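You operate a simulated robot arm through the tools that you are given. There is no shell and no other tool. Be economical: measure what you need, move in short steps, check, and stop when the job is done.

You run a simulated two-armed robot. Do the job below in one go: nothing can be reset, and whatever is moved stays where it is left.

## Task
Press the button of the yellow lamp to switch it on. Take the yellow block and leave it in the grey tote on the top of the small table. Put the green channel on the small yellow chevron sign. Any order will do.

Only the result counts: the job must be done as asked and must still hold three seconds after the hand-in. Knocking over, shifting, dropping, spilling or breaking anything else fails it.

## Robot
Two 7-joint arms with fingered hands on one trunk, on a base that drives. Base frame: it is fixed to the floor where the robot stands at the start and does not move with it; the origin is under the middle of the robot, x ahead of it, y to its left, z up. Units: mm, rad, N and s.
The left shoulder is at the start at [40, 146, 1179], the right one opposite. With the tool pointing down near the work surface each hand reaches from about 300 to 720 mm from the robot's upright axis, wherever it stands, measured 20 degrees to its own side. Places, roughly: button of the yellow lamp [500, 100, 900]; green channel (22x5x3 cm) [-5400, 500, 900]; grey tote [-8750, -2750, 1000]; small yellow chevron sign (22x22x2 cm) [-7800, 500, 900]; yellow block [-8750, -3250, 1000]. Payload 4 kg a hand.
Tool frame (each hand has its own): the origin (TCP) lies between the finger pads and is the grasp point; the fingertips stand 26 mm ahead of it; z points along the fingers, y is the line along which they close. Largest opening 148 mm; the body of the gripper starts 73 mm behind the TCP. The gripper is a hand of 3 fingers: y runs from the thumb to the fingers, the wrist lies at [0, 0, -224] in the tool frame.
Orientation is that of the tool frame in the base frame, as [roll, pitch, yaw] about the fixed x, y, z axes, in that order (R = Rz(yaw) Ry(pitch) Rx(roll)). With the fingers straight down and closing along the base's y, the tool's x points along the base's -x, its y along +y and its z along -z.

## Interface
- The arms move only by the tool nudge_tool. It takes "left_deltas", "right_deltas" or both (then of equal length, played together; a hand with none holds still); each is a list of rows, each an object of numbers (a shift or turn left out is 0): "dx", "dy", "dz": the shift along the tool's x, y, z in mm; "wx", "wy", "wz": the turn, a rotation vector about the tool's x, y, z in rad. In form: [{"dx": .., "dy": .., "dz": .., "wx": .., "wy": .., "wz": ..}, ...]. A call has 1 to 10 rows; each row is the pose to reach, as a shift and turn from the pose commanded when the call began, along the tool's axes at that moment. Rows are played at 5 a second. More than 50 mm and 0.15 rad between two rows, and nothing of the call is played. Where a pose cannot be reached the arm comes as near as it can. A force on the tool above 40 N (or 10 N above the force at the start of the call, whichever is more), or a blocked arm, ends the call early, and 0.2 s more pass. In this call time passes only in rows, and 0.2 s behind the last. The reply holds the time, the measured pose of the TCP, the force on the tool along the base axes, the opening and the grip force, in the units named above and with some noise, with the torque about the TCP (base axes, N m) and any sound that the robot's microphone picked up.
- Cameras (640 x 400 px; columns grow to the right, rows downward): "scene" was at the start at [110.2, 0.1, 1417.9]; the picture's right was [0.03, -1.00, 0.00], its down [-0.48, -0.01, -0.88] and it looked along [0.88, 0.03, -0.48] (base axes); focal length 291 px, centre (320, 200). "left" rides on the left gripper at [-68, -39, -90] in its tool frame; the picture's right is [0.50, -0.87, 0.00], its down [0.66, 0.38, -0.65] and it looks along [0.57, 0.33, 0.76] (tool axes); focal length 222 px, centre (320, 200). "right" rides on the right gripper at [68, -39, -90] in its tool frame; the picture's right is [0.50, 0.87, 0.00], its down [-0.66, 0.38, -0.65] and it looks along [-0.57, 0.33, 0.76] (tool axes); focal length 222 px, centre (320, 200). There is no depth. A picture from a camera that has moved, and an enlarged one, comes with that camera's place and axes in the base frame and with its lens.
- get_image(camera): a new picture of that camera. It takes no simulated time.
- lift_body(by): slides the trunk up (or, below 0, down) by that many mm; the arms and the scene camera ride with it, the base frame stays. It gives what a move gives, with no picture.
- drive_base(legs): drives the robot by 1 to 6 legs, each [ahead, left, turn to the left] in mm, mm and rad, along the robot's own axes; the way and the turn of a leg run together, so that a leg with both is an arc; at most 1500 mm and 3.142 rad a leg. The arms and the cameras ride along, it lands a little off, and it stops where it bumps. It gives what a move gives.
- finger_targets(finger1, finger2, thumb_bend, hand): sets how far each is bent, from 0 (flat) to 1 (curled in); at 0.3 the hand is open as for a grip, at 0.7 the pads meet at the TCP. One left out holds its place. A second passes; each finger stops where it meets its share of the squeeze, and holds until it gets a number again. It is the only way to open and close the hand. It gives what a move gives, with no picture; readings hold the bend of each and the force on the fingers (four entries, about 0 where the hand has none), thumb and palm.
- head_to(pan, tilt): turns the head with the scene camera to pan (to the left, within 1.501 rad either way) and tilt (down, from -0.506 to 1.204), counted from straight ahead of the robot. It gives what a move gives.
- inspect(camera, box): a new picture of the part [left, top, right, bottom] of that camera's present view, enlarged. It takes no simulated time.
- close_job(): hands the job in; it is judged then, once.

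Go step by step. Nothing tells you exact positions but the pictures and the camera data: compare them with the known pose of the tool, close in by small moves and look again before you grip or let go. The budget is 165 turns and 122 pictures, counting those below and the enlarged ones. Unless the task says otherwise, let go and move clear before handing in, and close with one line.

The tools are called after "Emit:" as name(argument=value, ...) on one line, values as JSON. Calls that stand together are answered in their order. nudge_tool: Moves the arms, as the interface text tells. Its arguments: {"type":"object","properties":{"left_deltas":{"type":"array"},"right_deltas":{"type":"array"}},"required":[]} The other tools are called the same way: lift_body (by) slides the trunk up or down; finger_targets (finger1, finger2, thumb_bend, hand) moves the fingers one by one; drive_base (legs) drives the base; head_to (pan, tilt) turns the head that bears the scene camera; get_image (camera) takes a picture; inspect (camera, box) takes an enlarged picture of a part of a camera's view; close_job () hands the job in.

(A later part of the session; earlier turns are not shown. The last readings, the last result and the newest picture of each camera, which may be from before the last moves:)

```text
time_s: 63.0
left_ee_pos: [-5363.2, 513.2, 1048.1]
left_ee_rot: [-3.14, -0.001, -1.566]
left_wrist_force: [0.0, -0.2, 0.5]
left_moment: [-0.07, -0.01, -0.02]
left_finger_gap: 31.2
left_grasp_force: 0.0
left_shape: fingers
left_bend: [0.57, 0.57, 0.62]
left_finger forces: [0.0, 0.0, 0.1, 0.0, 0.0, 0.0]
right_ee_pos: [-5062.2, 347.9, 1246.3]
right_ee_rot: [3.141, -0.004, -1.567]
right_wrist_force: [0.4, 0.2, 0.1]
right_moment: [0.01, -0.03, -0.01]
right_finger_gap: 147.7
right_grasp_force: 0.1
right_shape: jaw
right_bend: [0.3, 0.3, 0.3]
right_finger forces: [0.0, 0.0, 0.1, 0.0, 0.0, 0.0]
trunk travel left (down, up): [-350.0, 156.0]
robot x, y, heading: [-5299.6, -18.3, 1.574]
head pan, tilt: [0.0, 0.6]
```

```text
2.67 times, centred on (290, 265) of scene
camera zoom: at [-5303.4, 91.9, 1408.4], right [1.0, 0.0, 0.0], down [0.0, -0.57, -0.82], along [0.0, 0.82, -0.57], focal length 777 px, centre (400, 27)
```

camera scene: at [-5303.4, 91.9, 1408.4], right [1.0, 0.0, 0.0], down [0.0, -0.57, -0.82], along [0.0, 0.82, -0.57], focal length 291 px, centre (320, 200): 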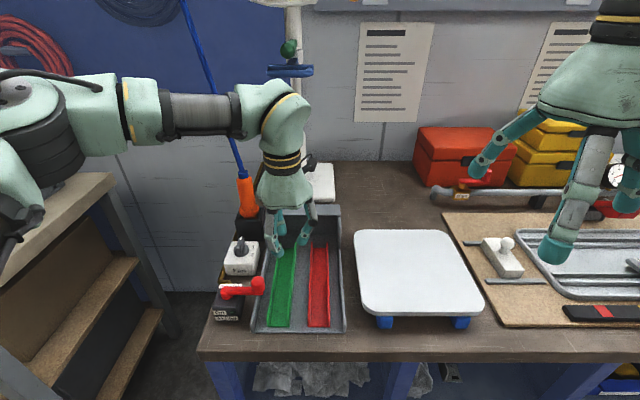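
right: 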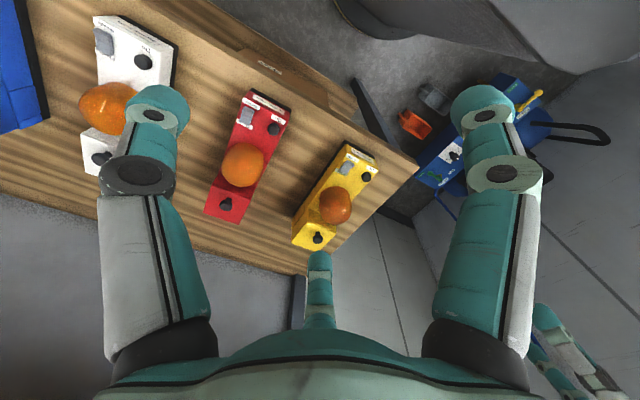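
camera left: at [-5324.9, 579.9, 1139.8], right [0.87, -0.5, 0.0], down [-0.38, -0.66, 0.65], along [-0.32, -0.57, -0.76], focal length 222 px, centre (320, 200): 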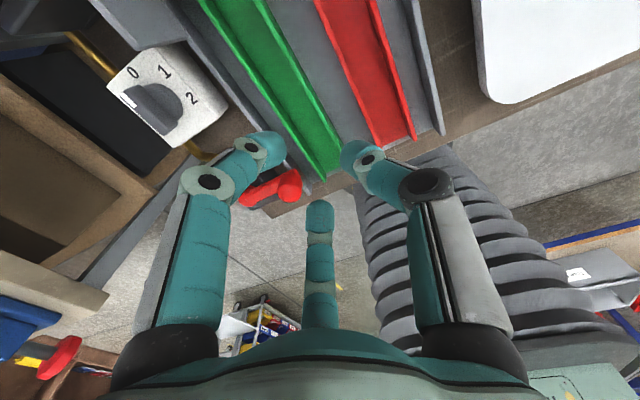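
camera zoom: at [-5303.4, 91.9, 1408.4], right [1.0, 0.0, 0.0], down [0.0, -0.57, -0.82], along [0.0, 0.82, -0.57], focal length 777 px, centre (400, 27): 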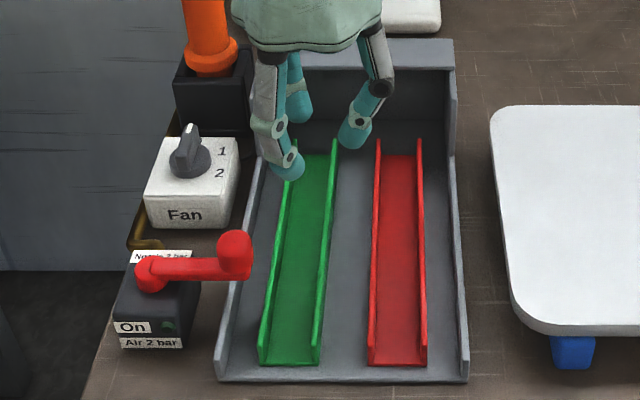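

Channel: right wall at x about -5364, y 416 to 640, top near z 900, floor near 880. The hand is aligned; I bend the thumb a little more, shift to mid-length and descend.

Emit:
finger_targets(hand="left", thumb_bend=0.64)

Emit:
nudge_tool(left_deltas=[{"dx": -14, "dz": 30}, {"dx": -14, "dz": 65}, {"dx": -14, "dz": 95}])

Emit:
inspect(camera="scene", box=[210, 190, 370, 340])

Emit:
get_image(camera="left")

```text
time_s: 64.0
left_ee_pos: [-5362.9, 513.0, 1048.9]
left_ee_rot: [-3.139, 0.0, -1.565]
left_wrist_force: [0.4, -0.6, -0.5]
left_moment: [0.03, -0.01, -0.02]
left_finger_gap: 28.4
left_grasp_force: 0.1
left_shape: fingers
left_bend: [0.57, 0.57, 0.64]
left_finger forces: [0.0, 0.0, 0.0, 0.0, 0.0, 0.1]
right_ee_pos: [-5062.9, 346.3, 1247.1]
right_ee_rot: [3.139, -0.003, -1.567]
right_wrist_force: [0.6, -1.2, -0.2]
right_moment: [-0.01, 0.0, 0.02]
right_finger_gap: 147.8
right_grasp_force: 0.1
right_shape: jaw
right_bend: [0.3, 0.3, 0.3]
right_finger forces: [0.1, 0.1, 0.0, 0.0, 0.0, 0.0]
trunk travel left (down, up): [-350.0, 156.0]
robot x, y, heading: [-5303.4, -14.9, 1.57]
head pan, tilt: [0.0, 0.6]
```

```text
time_s: 64.8
left_ee_pos: [-5364.1, 524.8, 953.0]
left_ee_rot: [-3.138, 0.0, -1.565]
left_wrist_force: [-0.7, -0.2, -0.6]
left_moment: [0.02, 0.0, 0.0]
left_finger_gap: 28.5
left_grasp_force: 0.1
left_shape: fingers
left_bend: [0.57, 0.57, 0.64]
left_finger forces: [0.0, 0.0, 0.0, 0.0, 0.1, 0.0]
right_ee_pos: [-5063.2, 346.6, 1246.0]
right_ee_rot: [3.139, -0.002, -1.566]
right_wrist_force: [-0.4, 0.1, 0.8]
right_moment: [0.03, -0.01, -0.01]
right_finger_gap: 147.7
right_grasp_force: 0.0
right_shape: jaw
right_bend: [0.3, 0.3, 0.3]
right_finger forces: [0.0, 0.0, 0.0, 0.0, 0.0, 0.1]
trunk travel left (down, up): [-350.0, 156.0]
robot x, y, heading: [-5301.8, -19.9, 1.572]
head pan, tilt: [0.0, 0.6]
```

```text
2.67 times, centred on (290, 265) of scene
camera zoom: at [-5303.5, 90.4, 1408.6], right [1.0, 0.0, 0.0], down [0.0, -0.57, -0.82], along [0.0, 0.82, -0.57], focal length 777 px, centre (400, 27)
```

zoom: 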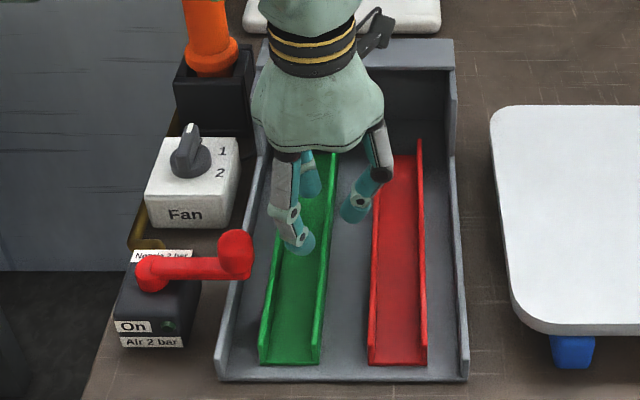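

```text
90 pictures are left
camera left: at [-5325.0, 592.2, 1045.3], right [0.87, -0.5, 0.0], down [-0.38, -0.66, 0.65], along [-0.32, -0.57, -0.76], focal length 222 px, centre (320, 200)
```

left: 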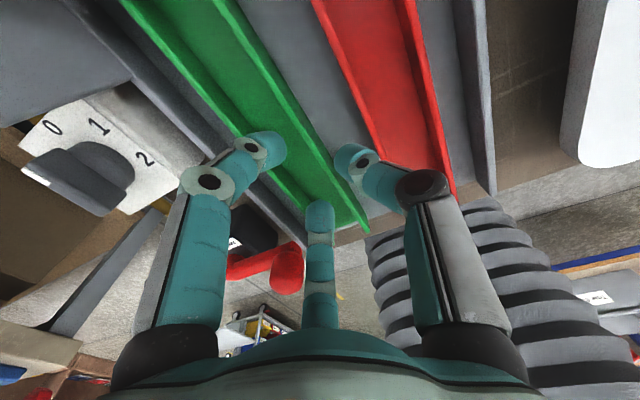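

Fingers line up inside the channel and the thumb in the gap. Down further in small steps, watching force.

Emit:
nudge_tool(left_deltas=[{"dz": 10}, {"dz": 20}, {"dz": 28}])

Emit:
inspect(camera="scene", box=[230, 210, 350, 310])

Emit:
inspect(camera="left", box=[200, 80, 440, 260])

```text
time_s: 65.6
left_ee_pos: [-5363.0, 526.9, 924.9]
left_ee_rot: [-3.14, 0.0, -1.566]
left_wrist_force: [0.4, 0.2, -0.1]
left_moment: [0.0, 0.02, 0.01]
left_finger_gap: 28.5
left_grasp_force: 0.1
left_shape: fingers
left_bend: [0.57, 0.57, 0.64]
left_finger forces: [0.1, 0.0, 0.1, 0.0, 0.0, 0.0]
right_ee_pos: [-5062.2, 346.3, 1246.5]
right_ee_rot: [3.139, -0.001, -1.567]
right_wrist_force: [0.1, 0.6, 1.0]
right_moment: [0.01, 0.01, -0.02]
right_finger_gap: 147.6
right_grasp_force: 0.0
right_shape: jaw
right_bend: [0.3, 0.3, 0.3]
right_finger forces: [0.1, 0.0, 0.0, 0.0, 0.0, 0.0]
trunk travel left (down, up): [-350.0, 156.0]
robot x, y, heading: [-5301.6, -16.1, 1.569]
head pan, tilt: [0.0, 0.6]
```

```text
4.00 times, centred on (290, 260) of scene
camera zoom: at [-5303.4, 90.1, 1408.6], right [1.0, 0.0, 0.0], down [0.0, -0.57, -0.82], along [0.0, 0.82, -0.57], focal length 1165 px, centre (440, -40)
```

zoom: 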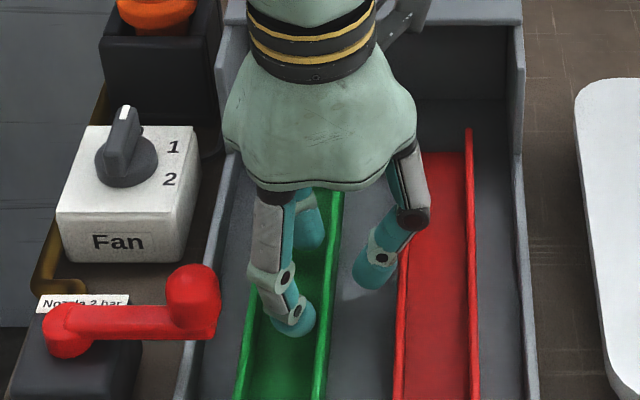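

```text
2.22 times, centred on (320, 170) of left
camera zoom: at [-5324.9, 592.6, 1017.6], right [0.87, -0.5, 0.0], down [-0.38, -0.66, 0.65], along [-0.32, -0.57, -0.76], focal length 494 px, centre (320, 267)
```

zoom: 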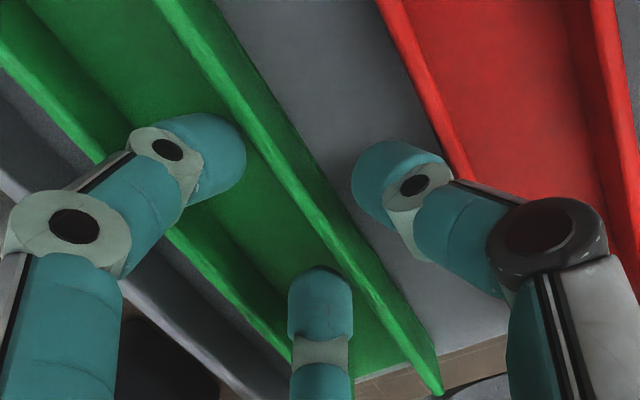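

Well placed on both sides of the right wall. I go down a bit more.

Emit:
nudge_tool(left_deltas=[{"dz": 4}, {"dz": 8}])

Emit:
inspect(camera="left", box=[200, 80, 440, 260])

```text
time_s: 66.2
left_ee_pos: [-5362.9, 525.9, 916.7]
left_ee_rot: [-3.139, -0.001, -1.566]
left_wrist_force: [0.1, -0.1, 0.0]
left_moment: [0.02, 0.0, 0.03]
left_finger_gap: 28.4
left_grasp_force: 0.1
left_shape: fingers
left_bend: [0.57, 0.57, 0.64]
left_finger forces: [0.0, 0.0, 0.0, 0.0, 0.0, 0.0]
right_ee_pos: [-5063.3, 346.3, 1246.1]
right_ee_rot: [3.14, -0.002, -1.567]
right_wrist_force: [-0.6, 0.0, 0.3]
right_moment: [0.03, 0.02, -0.01]
right_finger_gap: 148.1
right_grasp_force: 0.0
right_shape: jaw
right_bend: [0.3, 0.3, 0.3]
right_finger forces: [0.0, 0.0, 0.1, 0.0, 0.0, 0.1]
trunk travel left (down, up): [-350.0, 156.0]
robot x, y, heading: [-5301.8, -16.4, 1.576]
head pan, tilt: [0.0, 0.6]
```

```text
2.22 times, centred on (320, 170) of left
camera zoom: at [-5324.8, 592.6, 1009.2], right [0.87, -0.5, 0.0], down [-0.38, -0.66, 0.65], along [-0.32, -0.57, -0.76], focal length 494 px, centre (320, 267)
```

zoom: 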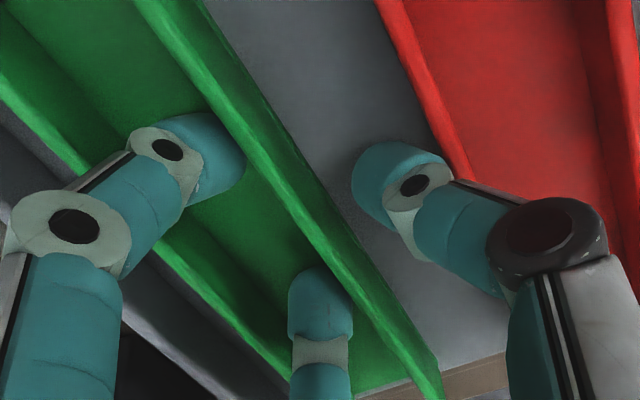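

Emit:
nudge_tool(left_deltas=[{"dz": 3}, {"dz": 6}])

Emit:
inspect(camera="left", box=[200, 80, 440, 260])

Emit:
inspect(camera="scene", box=[230, 210, 350, 310])

```text
time_s: 66.8
left_ee_pos: [-5362.8, 525.4, 913.6]
left_ee_rot: [-3.138, 0.003, -1.565]
left_wrist_force: [-1.2, 0.5, 9.3]
left_moment: [-0.04, 0.14, 0.02]
left_finger_gap: 28.7
left_grasp_force: 4.8
left_shape: fingers
left_bend: [0.57, 0.57, 0.64]
left_finger forces: [3.6, 5.7, 0.0, 0.0, 0.0, 0.0]
right_ee_pos: [-5061.6, 345.3, 1247.6]
right_ee_rot: [3.14, 0.0, -1.567]
right_wrist_force: [-0.6, -0.2, 0.0]
right_moment: [-0.01, 0.01, 0.05]
right_finger_gap: 147.8
right_grasp_force: 0.1
right_shape: jaw
right_bend: [0.3, 0.3, 0.3]
right_finger forces: [0.0, 0.2, 0.1, 0.1, 0.0, 0.0]
trunk travel left (down, up): [-350.0, 156.0]
robot x, y, heading: [-5302.1, -16.3, 1.579]
head pan, tilt: [0.0, 0.6]
```

```text
2.22 times, centred on (320, 170) of left
camera zoom: at [-5324.4, 591.8, 1005.5], right [0.87, -0.49, 0.0], down [-0.38, -0.66, 0.65], along [-0.32, -0.57, -0.76], focal length 494 px, centre (320, 267)
```

zoom: 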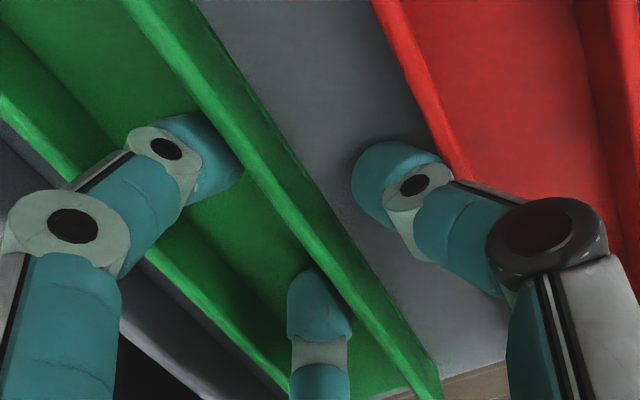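

```text
4.00 times, centred on (290, 260) of scene
camera zoom: at [-5303.3, 88.4, 1408.8], right [1.0, 0.0, 0.0], down [0.0, -0.56, -0.83], along [0.0, 0.83, -0.56], focal length 1165 px, centre (440, -40)
```

zoom: 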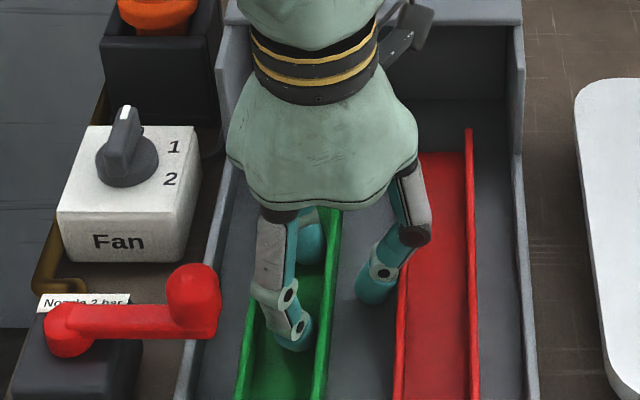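

Both fingertips just touched the channel floor. I lift 2 mm and close all three on the wall.

Emit:
nudge_tool(left_deltas=[{"dz": -4}])

Emit:
finger_targets(hand="left", finger1=0.8, finger2=0.8, thumb_bend=0.8)

Emit:
inspect(camera="left", box=[200, 80, 440, 260])

Emit:
inspect(camera="scene", box=[230, 210, 350, 330])

```text
time_s: 67.2
left_ee_pos: [-5362.8, 526.0, 913.7]
left_ee_rot: [-3.138, 0.0, -1.565]
left_wrist_force: [-0.2, 0.2, 0.5]
left_moment: [0.0, 0.0, 0.02]
left_finger_gap: 29.0
left_grasp_force: 0.0
left_shape: fingers
left_bend: [0.57, 0.57, 0.64]
left_finger forces: [0.0, 0.0, 0.0, 0.0, 0.0, 0.0]
right_ee_pos: [-5062.5, 347.3, 1245.6]
right_ee_rot: [3.14, -0.002, -1.568]
right_wrist_force: [1.0, -0.8, 0.1]
right_moment: [-0.03, 0.02, 0.0]
right_finger_gap: 148.0
right_grasp_force: 0.0
right_shape: jaw
right_bend: [0.3, 0.3, 0.3]
right_finger forces: [0.0, 0.1, 0.0, 0.0, 0.0, 0.0]
trunk travel left (down, up): [-350.0, 156.0]
robot x, y, heading: [-5303.7, -17.8, 1.572]
head pan, tilt: [0.0, 0.6]
```

```text
time_s: 68.2
left_ee_pos: [-5363.0, 526.1, 915.7]
left_ee_rot: [-3.14, 0.0, -1.567]
left_wrist_force: [-1.1, -0.7, -0.6]
left_moment: [0.0, 0.01, 0.0]
left_finger_gap: 3.1
left_grasp_force: 16.3
left_shape: fingers
left_bend: [0.65, 0.65, 0.74]
left_finger forces: [8.3, 8.2, 0.0, 0.0, 16.1, 0.0]
right_ee_pos: [-5062.4, 346.7, 1246.4]
right_ee_rot: [3.14, -0.003, -1.567]
right_wrist_force: [-0.2, 1.1, 0.3]
right_moment: [0.03, 0.04, -0.02]
right_finger_gap: 147.9
right_grasp_force: 0.1
right_shape: jaw
right_bend: [0.3, 0.3, 0.3]
right_finger forces: [0.0, 0.0, 0.0, 0.0, 0.0, 0.1]
trunk travel left (down, up): [-350.0, 156.0]
robot x, y, heading: [-5301.6, -13.0, 1.573]
head pan, tilt: [0.0, 0.6]
```

```text
2.22 times, centred on (320, 170) of left
camera zoom: at [-5324.5, 592.5, 1007.4], right [0.87, -0.5, 0.0], down [-0.38, -0.66, 0.65], along [-0.32, -0.57, -0.76], focal length 494 px, centre (320, 267)
```

zoom: 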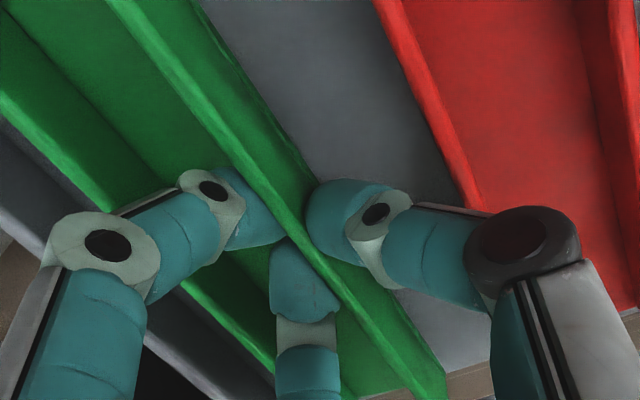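

```text
3.33 times, centred on (290, 270) of scene
camera zoom: at [-5303.4, 90.2, 1408.6], right [1.0, 0.0, 0.0], down [0.0, -0.57, -0.82], along [0.0, 0.82, -0.57], focal length 971 px, centre (420, -33)
```

zoom: 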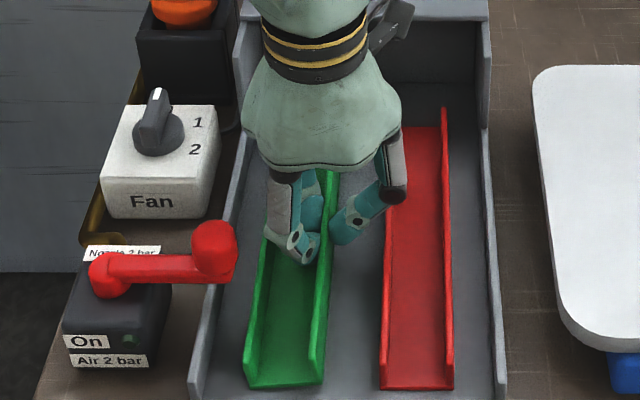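

Grip closed on the wall with 16 N, gap 3 mm. I lift slowly and check that it holds level.

Emit:
nudge_tool(left_deltas=[{"dz": -10}, {"dz": -20}, {"dz": -35}, {"dz": -50}])

Emit:
inspect(camera="scene", box=[210, 190, 370, 330])

Emit:
get_image(camera="left")

```text
time_s: 69.2
left_ee_pos: [-5362.0, 525.1, 966.6]
left_ee_rot: [-3.141, 0.001, -1.566]
left_wrist_force: [0.2, -0.6, -1.9]
left_moment: [0.0, -0.01, 0.03]
left_finger_gap: 2.6
left_grasp_force: 18.2
left_shape: fingers
left_bend: [0.65, 0.65, 0.75]
left_finger forces: [9.2, 9.1, 0.0, 0.1, 17.6, 0.0]
right_ee_pos: [-5062.9, 345.9, 1246.4]
right_ee_rot: [-3.141, -0.001, -1.567]
right_wrist_force: [0.5, -0.5, -0.3]
right_moment: [0.0, 0.0, 0.01]
right_finger_gap: 147.8
right_grasp_force: 0.0
right_shape: jaw
right_bend: [0.3, 0.3, 0.3]
right_finger forces: [0.0, 0.0, 0.0, 0.0, 0.1, 0.1]
trunk travel left (down, up): [-350.0, 156.0]
robot x, y, heading: [-5302.5, -15.6, 1.57]
head pan, tilt: [0.0, 0.6]
```

```text
2.86 times, centred on (290, 260) of scene
camera zoom: at [-5303.3, 89.9, 1408.6], right [1.0, 0.0, 0.0], down [0.0, -0.57, -0.82], along [0.0, 0.82, -0.57], focal length 832 px, centre (406, 29)
```

zoom: 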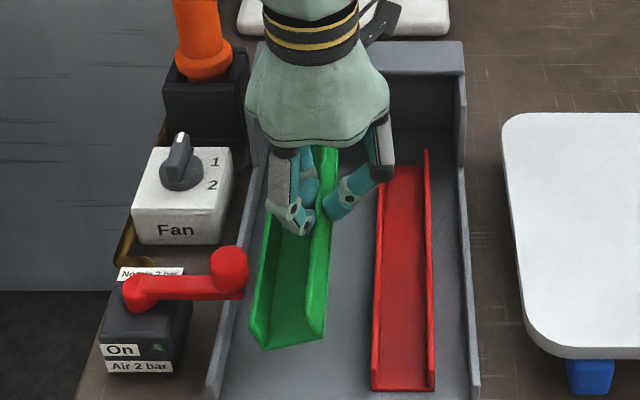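

```text
81 pictures are left
camera left: at [-5324.1, 593.1, 1057.9], right [0.87, -0.5, 0.0], down [-0.38, -0.66, 0.65], along [-0.32, -0.57, -0.76], focal length 222 px, centre (320, 200)
```

left: 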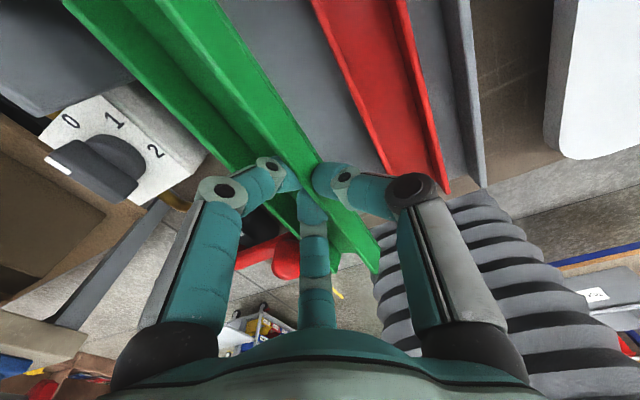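

The channel is lifted and held. I raise it, draw it in, back off the bench, and turn to face -x.

Emit:
nudge_tool(left_deltas=[{"dz": -45}, {"dz": -90}, {"dz": -135}, {"dz": -180}, {"dz": -210, "dx": 30}, {"dz": -220, "dx": 65, "dy": 20}, {"dz": -220, "dx": 100, "dy": 45}, {"dz": -220, "dx": 130, "dy": 75}, {"dz": -220, "dx": 150, "dy": 110}, {"dz": -220, "dx": 160, "dy": 145}])

Emit:
drive_base(legs=[[-110, 0, 0]])

Emit:
head_to(pan=1.2, tilt=0.3)

Emit:
get_image(camera="scene")

```text
time_s: 71.4
left_ee_pos: [-5508.9, 363.9, 1185.4]
left_ee_rot: [-3.137, 0.002, -1.567]
left_wrist_force: [-0.6, -1.4, -2.5]
left_moment: [-0.02, -0.05, 0.02]
left_finger_gap: 2.6
left_grasp_force: 17.3
left_shape: fingers
left_bend: [0.65, 0.65, 0.76]
left_finger forces: [8.8, 8.7, 0.1, 0.1, 16.9, 0.0]
right_ee_pos: [-5062.9, 345.5, 1248.5]
right_ee_rot: [-3.14, 0.0, -1.568]
right_wrist_force: [-0.7, 0.2, -0.1]
right_moment: [-0.01, -0.02, 0.0]
right_finger_gap: 147.9
right_grasp_force: 0.1
right_shape: jaw
right_bend: [0.3, 0.3, 0.3]
right_finger forces: [0.0, 0.1, 0.1, 0.0, 0.0, 0.0]
trunk travel left (down, up): [-350.0, 156.0]
robot x, y, heading: [-5299.8, -15.8, 1.574]
head pan, tilt: [0.0, 0.6]
```

```text
time_s: 72.6
left_ee_pos: [-5507.8, 255.8, 1184.7]
left_ee_rot: [-3.14, -0.001, -1.564]
left_wrist_force: [0.8, 0.7, -1.0]
left_moment: [-0.02, -0.03, -0.05]
left_finger_gap: 2.6
left_grasp_force: 17.4
left_shape: fingers
left_bend: [0.71, 0.65, 0.76]
left_finger forces: [9.0, 8.8, 0.0, 0.1, 17.2, 0.1]
right_ee_pos: [-5063.0, 239.4, 1245.8]
right_ee_rot: [3.138, -0.002, -1.567]
right_wrist_force: [-0.3, -0.1, 0.0]
right_moment: [-0.02, 0.0, -0.01]
right_finger_gap: 147.9
right_grasp_force: 0.1
right_shape: jaw
right_bend: [0.3, 0.3, 0.3]
right_finger forces: [0.0, 0.0, 0.0, 0.1, 0.1, 0.0]
trunk travel left (down, up): [-350.0, 156.0]
robot x, y, heading: [-5305.2, -125.0, 1.581]
head pan, tilt: [0.0, 0.6]
```

```text
time_s: 74.0
left_ee_pos: [-5507.1, 254.6, 1184.4]
left_ee_rot: [-3.14, -0.001, -1.563]
left_wrist_force: [-0.8, -1.4, -1.6]
left_moment: [0.03, -0.02, 0.02]
left_finger_gap: 2.2
left_grasp_force: 18.3
left_shape: fingers
left_bend: [0.71, 0.65, 0.76]
left_finger forces: [9.0, 8.7, 0.0, 0.1, 17.3, 0.1]
right_ee_pos: [-5062.4, 237.4, 1245.8]
right_ee_rot: [3.138, -0.003, -1.565]
right_wrist_force: [-0.5, -0.2, 0.1]
right_moment: [0.0, 0.03, -0.02]
right_finger_gap: 147.7
right_grasp_force: 0.2
right_shape: jaw
right_bend: [0.3, 0.3, 0.3]
right_finger forces: [0.0, 0.1, 0.0, 0.0, 0.0, 0.0]
trunk travel left (down, up): [-350.0, 156.0]
robot x, y, heading: [-5301.9, -124.1, 1.576]
head pan, tilt: [1.201, 0.3]
```

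```text
80 pictures are left
camera scene: at [-5389.9, -74.0, 1436.1], right [0.36, 0.93, 0.0], down [0.28, -0.11, -0.96], along [-0.89, 0.34, -0.3], focal length 291 px, centre (320, 200)
```

scene: 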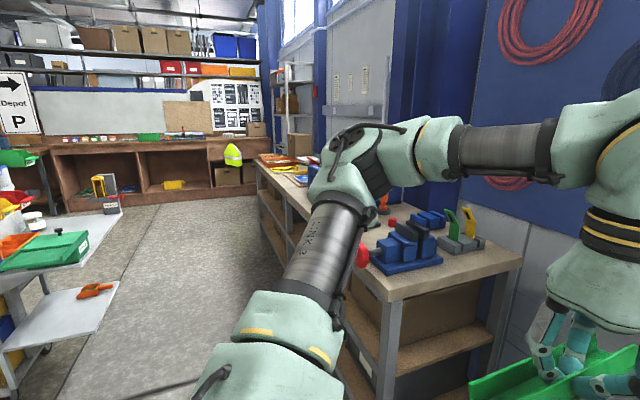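

The corridor toward -x is free between the second bench (edge y about 390) and a cart (y below -550). I slide left along the bench, keeping this heading.

Emit:
drive_base(legs=[[0, 1200, -0.005], [0, 1050, 0]])

Emit:
head_to(pan=0.3, tilt=0.55)

Emit:
get_image(camera="scene")

```text
time_s: 85.1
left_ee_pos: [-7763.3, 238.8, 1185.6]
left_ee_rot: [-3.14, 0.0, -1.56]
left_wrist_force: [0.0, 0.5, -1.3]
left_moment: [-0.01, 0.0, -0.02]
left_finger_gap: 1.3
left_grasp_force: 18.8
left_shape: fingers
left_bend: [0.71, 0.71, 0.76]
left_finger forces: [9.9, 9.8, 0.0, 0.0, 17.4, 0.1]
right_ee_pos: [-7317.6, 222.7, 1247.2]
right_ee_rot: [3.141, -0.003, -1.561]
right_wrist_force: [0.1, 0.0, -0.1]
right_moment: [-0.01, -0.01, -0.04]
right_finger_gap: 148.2
right_grasp_force: 0.1
right_shape: jaw
right_bend: [0.3, 0.3, 0.3]
right_finger forces: [0.0, 0.1, 0.1, 0.0, 0.0, 0.0]
trunk travel left (down, up): [-350.0, 156.0]
robot x, y, heading: [-7553.6, -139.7, 1.58]
head pan, tilt: [1.201, 0.3]
```

```text
time_s: 86.3
left_ee_pos: [-7762.8, 239.2, 1186.3]
left_ee_rot: [-3.139, 0.0, -1.56]
left_wrist_force: [1.5, 0.6, -1.5]
left_moment: [-0.03, -0.06, -0.01]
left_finger_gap: 1.2
left_grasp_force: 19.4
left_shape: fingers
left_bend: [0.72, 0.71, 0.76]
left_finger forces: [10.1, 9.9, 0.0, 0.0, 17.4, 0.0]
right_ee_pos: [-7317.8, 222.7, 1246.4]
right_ee_rot: [3.14, -0.003, -1.563]
right_wrist_force: [0.3, -0.3, 0.3]
right_moment: [0.0, -0.02, 0.0]
right_finger_gap: 147.7
right_grasp_force: 0.1
right_shape: jaw
right_bend: [0.3, 0.3, 0.3]
right_finger forces: [0.1, 0.0, 0.0, 0.0, 0.1, 0.0]
trunk travel left (down, up): [-350.0, 156.0]
robot x, y, heading: [-7554.8, -136.9, 1.585]
head pan, tilt: [0.3, 0.55]
```

```text
79 pictures are left
camera scene: at [-7584.0, -36.7, 1413.1], right [0.95, 0.31, 0.0], down [0.16, -0.5, -0.85], along [-0.26, 0.81, -0.52], focal length 291 px, centre (320, 200)
```

scene: 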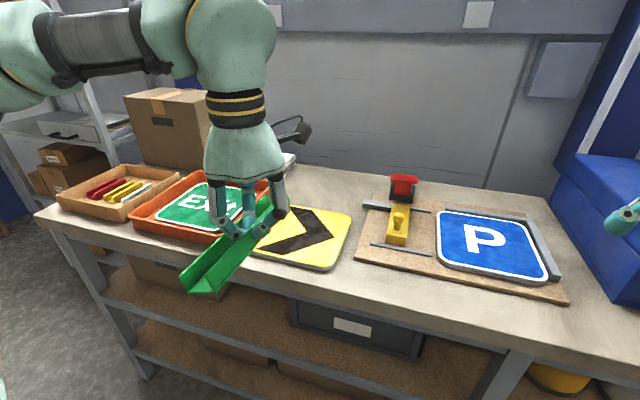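

The chevron sign lies on the bench right by the held channel. I zoom in to check the grip and the sign.

Emit:
inspect(camera="scene", box=[170, 170, 370, 300])

Emit:
inspect(camera="left", box=[120, 0, 520, 280])

```text
3.08 times, centred on (270, 235) of scene
camera zoom: at [-7584.0, -36.7, 1413.1], right [0.95, 0.31, 0.0], down [0.16, -0.5, -0.85], along [-0.26, 0.81, -0.52], focal length 896 px, centre (474, 92)
```

zoom: 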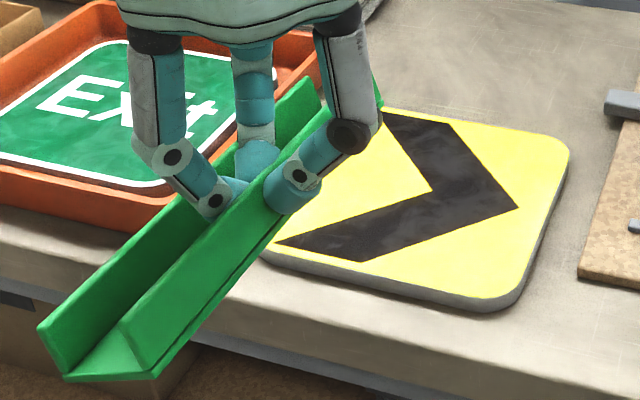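

```text
1.43 times, centred on (320, 140) of left
camera zoom: at [-7725.2, 306.1, 1276.6], right [0.87, -0.49, 0.0], down [-0.37, -0.66, 0.65], along [-0.32, -0.57, -0.76], focal length 317 px, centre (320, 286)
```

zoom: 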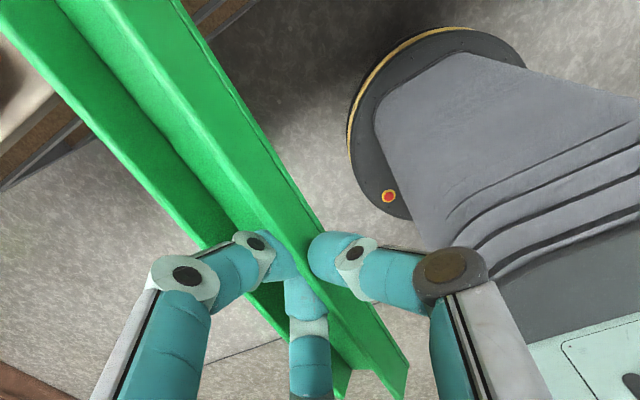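

The sign's centre is about [-7822, 568], top near z 912. The channel has sagged a little on its left, but holds. I drive 110 mm nearer and tilt the head for the approach.

Emit:
drive_base(legs=[[110, 0, -0.01]])

Emit:
head_to(pan=0.4, tilt=0.7)

Emit:
get_image(camera="scene")

```text
time_s: 87.5
left_ee_pos: [-7760.1, 349.6, 1185.9]
left_ee_rot: [-3.139, 0.002, -1.572]
left_wrist_force: [-0.4, 0.3, -2.0]
left_moment: [0.01, -0.01, -0.05]
left_finger_gap: 0.9
left_grasp_force: 19.1
left_shape: fingers
left_bend: [0.72, 0.71, 0.76]
left_finger forces: [10.3, 10.1, 0.0, 0.0, 17.4, 0.1]
right_ee_pos: [-7315.0, 329.4, 1248.3]
right_ee_rot: [3.141, 0.0, -1.572]
right_wrist_force: [0.3, 0.1, -0.4]
right_moment: [-0.01, -0.05, -0.01]
right_finger_gap: 148.0
right_grasp_force: 0.0
right_shape: jaw
right_bend: [0.3, 0.3, 0.3]
right_finger forces: [0.1, 0.0, 0.1, 0.0, 0.0, 0.0]
trunk travel left (down, up): [-350.0, 156.0]
robot x, y, heading: [-7555.0, -32.7, 1.574]
head pan, tilt: [0.3, 0.55]
```

```text
time_s: 88.2
left_ee_pos: [-7759.4, 351.4, 1184.3]
left_ee_rot: [-3.139, 0.001, -1.571]
left_wrist_force: [-0.1, 0.0, -1.1]
left_moment: [-0.02, -0.05, 0.01]
left_finger_gap: 1.1
left_grasp_force: 19.4
left_shape: fingers
left_bend: [0.72, 0.71, 0.76]
left_finger forces: [10.4, 10.2, 0.0, 0.0, 17.5, 0.0]
right_ee_pos: [-7314.6, 332.1, 1246.1]
right_ee_rot: [3.141, -0.001, -1.572]
right_wrist_force: [0.8, -0.7, -0.8]
right_moment: [-0.02, -0.01, 0.04]
right_finger_gap: 148.0
right_grasp_force: 0.2
right_shape: jaw
right_bend: [0.3, 0.3, 0.3]
right_finger forces: [0.1, 0.0, 0.1, 0.0, 0.0, 0.0]
trunk travel left (down, up): [-350.0, 156.0]
robot x, y, heading: [-7558.6, -29.4, 1.573]
head pan, tilt: [0.4, 0.7]
```

```text
76 pictures are left
camera scene: at [-7589.7, 66.9, 1399.9], right [0.92, 0.39, 0.0], down [0.25, -0.59, -0.76], along [-0.3, 0.7, -0.64], focal length 291 px, centre (320, 200)
```

scene: 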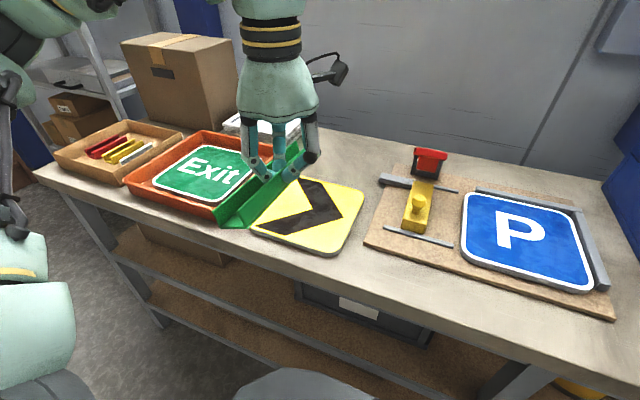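

Emit:
nudge_tool(left_deltas=[{"dx": -42, "dy": 10}, {"dx": -84, "dy": 20}, {"dx": -126, "dy": 30}, {"dx": -168, "dy": 40}, {"dx": -208, "dy": 44}, {"dx": -208, "dy": 44, "dz": 45}, {"dx": -208, "dy": 44, "dz": 90}, {"dx": -208, "dy": 44, "dz": 135}, {"dx": -208, "dy": 44, "dz": 170}])

Emit:
inspect(camera="scene", box=[200, 100, 400, 270])

Emit:
get_image(camera="left")

```text
time_s: 90.2
left_ee_pos: [-7803.6, 559.9, 1014.9]
left_ee_rot: [-3.139, -0.001, -1.57]
left_wrist_force: [-0.1, -0.2, -1.3]
left_moment: [0.0, -0.04, 0.02]
left_finger_gap: 1.0
left_grasp_force: 19.3
left_shape: fingers
left_bend: [0.72, 0.71, 0.76]
left_finger forces: [10.6, 10.5, 0.0, 0.1, 17.2, 0.0]
right_ee_pos: [-7315.5, 331.6, 1246.3]
right_ee_rot: [-3.141, -0.001, -1.57]
right_wrist_force: [-0.1, 0.0, 1.1]
right_moment: [-0.03, -0.01, 0.02]
right_finger_gap: 147.8
right_grasp_force: 0.0
right_shape: jaw
right_bend: [0.3, 0.3, 0.3]
right_finger forces: [0.1, 0.0, 0.1, 0.1, 0.1, 0.1]
trunk travel left (down, up): [-350.0, 156.0]
robot x, y, heading: [-7553.2, -27.7, 1.57]
head pan, tilt: [0.4, 0.7]
```

```text
2.35 times, centred on (300, 185) of scene
camera zoom: at [-7590.6, 66.2, 1399.9], right [0.92, 0.39, 0.0], down [0.25, -0.59, -0.76], along [-0.3, 0.7, -0.64], focal length 685 px, centre (367, 235)
```

zoom: 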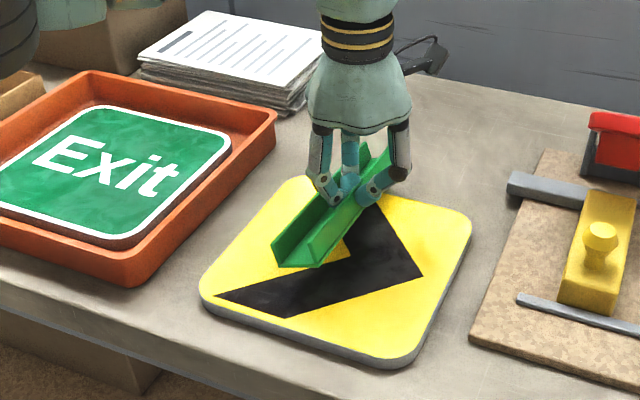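

```text
74 pictures are left
camera left: at [-7765.9, 626.0, 1105.8], right [0.87, -0.5, 0.0], down [-0.38, -0.66, 0.65], along [-0.32, -0.57, -0.76], focal length 222 px, centre (320, 200)
```

left: 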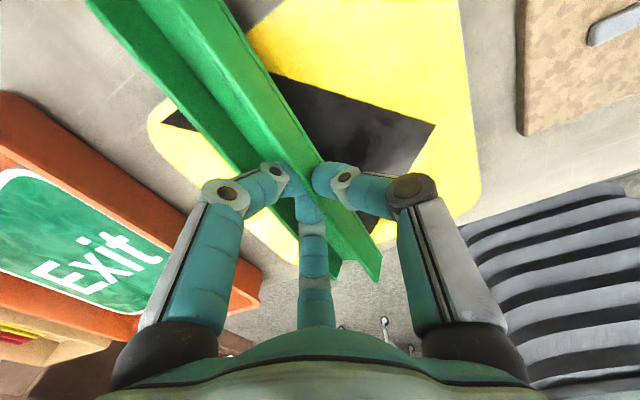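

The channel hangs about 70 mm above the sign. I centre it 9 mm further and lower it.

Emit:
nudge_tool(left_deltas=[{"dx": -3, "dy": 9, "dz": 25}, {"dx": -3, "dy": 9, "dz": 48}, {"dx": -3, "dy": 9, "dz": 58}])

Emit:
inspect(camera="scene", box=[230, 130, 370, 260])

```text
time_s: 90.9
left_ee_pos: [-7811.7, 562.2, 978.1]
left_ee_rot: [-3.131, 0.019, -1.569]
left_wrist_force: [-2.0, -8.4, 19.9]
left_moment: [-0.14, 0.16, -0.01]
left_finger_gap: 0.9
left_grasp_force: 24.9
left_shape: fingers
left_bend: [0.73, 0.72, 0.76]
left_finger forces: [16.3, 15.0, 0.0, 0.0, 18.9, 0.1]
right_ee_pos: [-7314.3, 326.9, 1248.1]
right_ee_rot: [3.14, 0.002, -1.573]
right_wrist_force: [-1.0, 0.5, 0.0]
right_moment: [-0.02, -0.01, 0.0]
right_finger_gap: 148.0
right_grasp_force: 0.0
right_shape: jaw
right_bend: [0.3, 0.3, 0.3]
right_finger forces: [0.0, 0.1, 0.0, 0.1, 0.0, 0.0]
trunk travel left (down, up): [-350.0, 156.0]
robot x, y, heading: [-7556.7, -33.1, 1.57]
head pan, tilt: [0.4, 0.7]
stopped in row 3 (left hand): the force on the tool passed its limit at 43 N (the readings are from after the stop); the commanded pose is now the measured one
```

```text
3.08 times, centred on (300, 195) of scene
camera zoom: at [-7589.0, 62.2, 1400.3], right [0.92, 0.39, 0.0], down [0.25, -0.59, -0.77], along [-0.3, 0.71, -0.64], focal length 896 px, centre (382, 215)
```

zoom: 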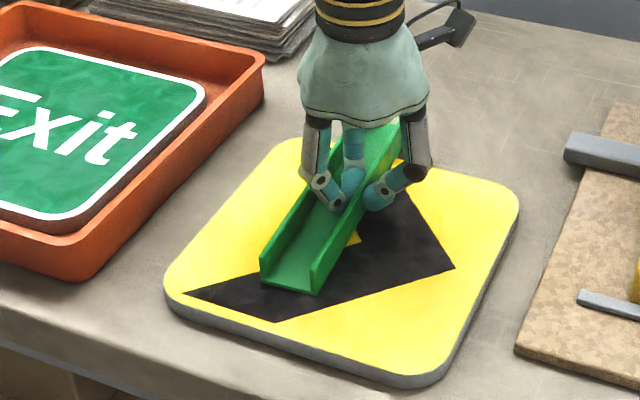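

Contact came earlier than expected: the sign's top is near z 935, so it is a bit nearer to me than I thought. I lift slightly and re-centre the channel (25 mm toward me, 14 mm right), then set it down gently.

Emit:
nudge_tool(left_deltas=[{"dz": -20}, {"dz": -20, "dx": 24, "dy": -14}])

Emit:
inspect(camera="scene", box=[230, 130, 370, 260])

Emit:
get_image(camera="left")

```text
time_s: 91.5
left_ee_pos: [-7798.9, 538.7, 993.3]
left_ee_rot: [-3.136, 0.016, -1.57]
left_wrist_force: [-0.5, 0.4, -0.9]
left_moment: [0.01, -0.01, -0.01]
left_finger_gap: 1.4
left_grasp_force: 20.1
left_shape: fingers
left_bend: [0.72, 0.72, 0.76]
left_finger forces: [12.4, 11.2, 0.1, 0.0, 16.5, 0.1]
right_ee_pos: [-7314.3, 329.2, 1246.5]
right_ee_rot: [3.14, 0.0, -1.57]
right_wrist_force: [0.5, -0.7, -0.3]
right_moment: [0.0, 0.04, 0.02]
right_finger_gap: 148.1
right_grasp_force: 0.0
right_shape: jaw
right_bend: [0.3, 0.3, 0.3]
right_finger forces: [0.0, 0.0, 0.0, 0.1, 0.0, 0.1]
trunk travel left (down, up): [-350.0, 156.0]
robot x, y, heading: [-7555.8, -29.7, 1.575]
head pan, tilt: [0.4, 0.7]
```

```text
3.08 times, centred on (300, 195) of scene
camera zoom: at [-7589.8, 64.2, 1400.0], right [0.92, 0.39, 0.0], down [0.25, -0.59, -0.77], along [-0.3, 0.71, -0.64], focal length 896 px, centre (382, 215)
```

zoom: 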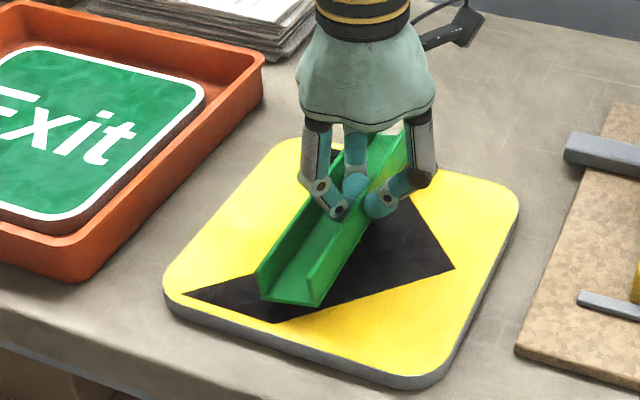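

```text
71 pictures are left
camera left: at [-7760.5, 603.9, 1085.7], right [0.87, -0.5, 0.0], down [-0.38, -0.67, 0.64], along [-0.32, -0.56, -0.77], focal length 222 px, centre (320, 200)
```

left: 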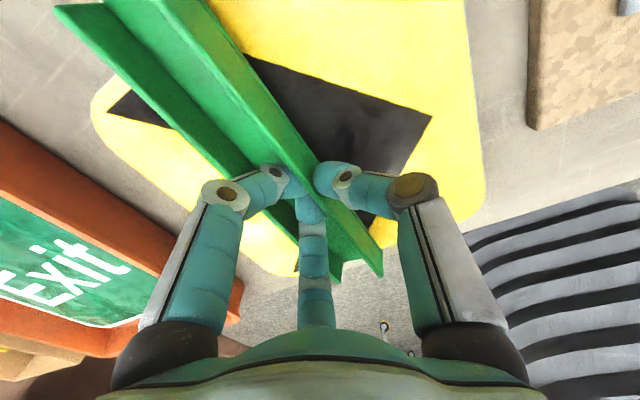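

Better centred now. A last 10 mm to the right, then set down.

Emit:
nudge_tool(left_deltas=[{"dy": -10, "dz": 4}, {"dy": -10, "dz": 8}, {"dy": -10, "dz": 11}])

```text
time_s: 92.3
left_ee_pos: [-7786.3, 541.8, 980.6]
left_ee_rot: [-3.134, 0.015, -1.569]
left_wrist_force: [0.6, 0.3, -0.9]
left_moment: [0.03, 0.04, 0.02]
left_finger_gap: 1.2
left_grasp_force: 19.5
left_shape: fingers
left_bend: [0.72, 0.72, 0.75]
left_finger forces: [12.2, 11.6, 0.0, 0.1, 16.4, 0.1]
right_ee_pos: [-7314.7, 329.9, 1246.6]
right_ee_rot: [3.141, -0.002, -1.57]
right_wrist_force: [0.0, 0.2, 0.1]
right_moment: [0.0, -0.01, -0.02]
right_finger_gap: 147.9
right_grasp_force: 0.2
right_shape: jaw
right_bend: [0.3, 0.3, 0.3]
right_finger forces: [0.0, 0.0, 0.1, 0.0, 0.0, 0.0]
trunk travel left (down, up): [-350.0, 156.0]
robot x, y, heading: [-7554.5, -28.0, 1.571]
head pan, tilt: [0.4, 0.7]
```

Emit:
nudge_tool(left_deltas=[{"dz": 3}, {"dz": 5}, {"dz": 7}])

Emit:
inspect(camera="scene", box=[230, 130, 370, 260])

```text
time_s: 93.1
left_ee_pos: [-7786.4, 539.7, 977.7]
left_ee_rot: [-3.133, 0.021, -1.567]
left_wrist_force: [1.5, 1.5, 16.9]
left_moment: [0.03, 0.13, 0.0]
left_finger_gap: 1.1
left_grasp_force: 24.8
left_shape: fingers
left_bend: [0.73, 0.72, 0.75]
left_finger forces: [15.5, 14.6, 0.1, 0.0, 19.6, 0.1]
right_ee_pos: [-7315.3, 328.2, 1246.3]
right_ee_rot: [3.139, 0.001, -1.572]
right_wrist_force: [-0.4, 0.0, -0.4]
right_moment: [-0.02, 0.0, 0.01]
right_finger_gap: 148.1
right_grasp_force: 0.1
right_shape: jaw
right_bend: [0.3, 0.3, 0.3]
right_finger forces: [0.0, 0.1, 0.1, 0.0, 0.0, 0.1]
trunk travel left (down, up): [-350.0, 156.0]
robot x, y, heading: [-7554.4, -27.7, 1.568]
head pan, tilt: [0.4, 0.7]
```

```text
3.08 times, centred on (300, 195) of scene
camera zoom: at [-7588.9, 63.7, 1400.3], right [0.92, 0.39, 0.0], down [0.25, -0.59, -0.77], along [-0.3, 0.71, -0.64], focal length 896 px, centre (382, 215)
```

zoom: 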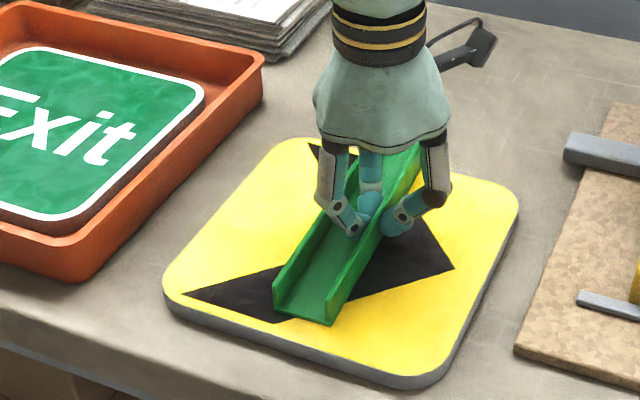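

The channel rests flat on the sign. I ease the pressure and open a little.

Emit:
nudge_tool(left_deltas=[{"dz": -4}])

Emit:
finger_targets(hand="left", finger1=0.63, finger2=0.63, thumb_bend=0.58)

Emit:
inspect(camera="left", box=[120, 0, 520, 280])

Emit:
inspect(camera="scene", box=[230, 130, 370, 260])

```text
time_s: 93.5
left_ee_pos: [-7786.8, 539.7, 978.6]
left_ee_rot: [-3.135, 0.014, -1.568]
left_wrist_force: [0.6, 2.5, 9.3]
left_moment: [0.07, 0.03, -0.04]
left_finger_gap: 1.2
left_grasp_force: 22.6
left_shape: fingers
left_bend: [0.73, 0.72, 0.75]
left_finger forces: [13.9, 12.8, 0.0, 0.0, 18.8, 0.0]
right_ee_pos: [-7314.9, 330.7, 1247.1]
right_ee_rot: [3.141, -0.002, -1.571]
right_wrist_force: [0.9, 1.0, -0.5]
right_moment: [-0.01, 0.0, 0.05]
right_finger_gap: 147.9
right_grasp_force: 0.1
right_shape: jaw
right_bend: [0.3, 0.3, 0.3]
right_finger forces: [0.0, 0.0, 0.0, 0.0, 0.0, 0.1]
trunk travel left (down, up): [-350.0, 156.0]
robot x, y, heading: [-7553.9, -30.1, 1.575]
head pan, tilt: [0.4, 0.7]
```

```text
time_s: 94.5
left_ee_pos: [-7788.6, 539.2, 980.2]
left_ee_rot: [-3.134, 0.016, -1.57]
left_wrist_force: [-2.3, -0.7, 8.3]
left_moment: [-0.05, 0.11, 0.0]
left_finger_gap: 27.8
left_grasp_force: 5.0
left_shape: fingers
left_bend: [0.65, 0.66, 0.57]
left_finger forces: [4.2, 6.0, 0.0, 0.0, 0.0, 0.0]
right_ee_pos: [-7315.2, 330.1, 1247.2]
right_ee_rot: [3.139, 0.001, -1.572]
right_wrist_force: [-0.7, 0.1, 0.5]
right_moment: [-0.01, 0.02, 0.02]
right_finger_gap: 148.0
right_grasp_force: 0.0
right_shape: jaw
right_bend: [0.3, 0.3, 0.3]
right_finger forces: [0.0, 0.0, 0.1, 0.0, 0.1, 0.0]
trunk travel left (down, up): [-350.0, 156.0]
robot x, y, heading: [-7555.4, -33.9, 1.572]
head pan, tilt: [0.4, 0.7]
```

```text
1.43 times, centred on (320, 140) of left
camera zoom: at [-7750.1, 604.8, 1072.5], right [0.87, -0.5, 0.0], down [-0.38, -0.67, 0.64], along [-0.32, -0.55, -0.77], focal length 317 px, centre (320, 286)
```

zoom: 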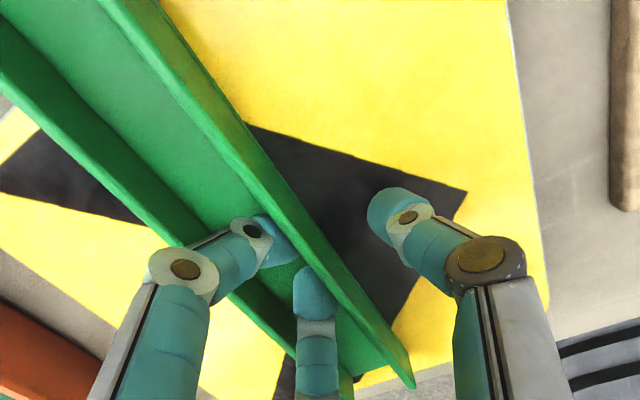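

```text
3.08 times, centred on (300, 195) of scene
camera zoom: at [-7589.7, 64.5, 1400.1], right [0.92, 0.39, 0.0], down [0.25, -0.59, -0.77], along [-0.3, 0.71, -0.64], focal length 896 px, centre (382, 215)
```

zoom: 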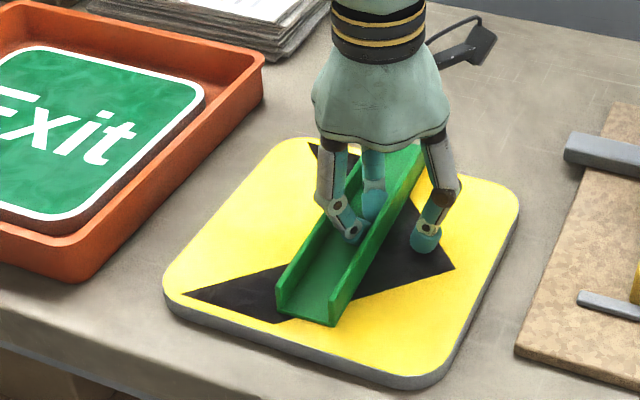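

Released; fingertips lightly rest on the floor of the channel. I rise straight up and look.

Emit:
nudge_tool(left_deltas=[{"dz": -8}, {"dz": -20}, {"dz": -40}, {"dz": -80}, {"dz": -125}, {"dz": -170}, {"dz": -210}])

Emit:
inspect(camera="scene", box=[200, 100, 400, 270])

```text
time_s: 96.1
left_ee_pos: [-7788.3, 537.4, 1191.0]
left_ee_rot: [-3.134, 0.016, -1.568]
left_wrist_force: [0.5, -0.4, -0.7]
left_moment: [0.03, 0.0, 0.03]
left_finger_gap: 29.9
left_grasp_force: 0.1
left_shape: fingers
left_bend: [0.63, 0.63, 0.57]
left_finger forces: [0.1, 0.1, 0.0, 0.0, 0.0, 0.0]
right_ee_pos: [-7313.6, 330.6, 1246.5]
right_ee_rot: [3.139, 0.0, -1.571]
right_wrist_force: [0.2, 0.3, -0.5]
right_moment: [0.0, -0.01, 0.0]
right_finger_gap: 147.8
right_grasp_force: 0.2
right_shape: jaw
right_bend: [0.3, 0.3, 0.3]
right_finger forces: [0.1, 0.1, 0.1, 0.1, 0.0, 0.0]
trunk travel left (down, up): [-350.0, 156.0]
robot x, y, heading: [-7557.5, -33.8, 1.571]
head pan, tilt: [0.4, 0.7]
```

```text
2.35 times, centred on (300, 185) of scene
camera zoom: at [-7588.9, 65.0, 1400.1], right [0.92, 0.39, 0.0], down [0.25, -0.59, -0.77], along [-0.3, 0.7, -0.64], focal length 685 px, centre (367, 235)
```

zoom: 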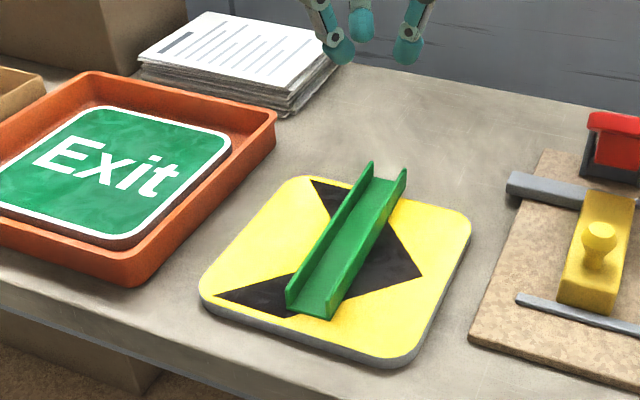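

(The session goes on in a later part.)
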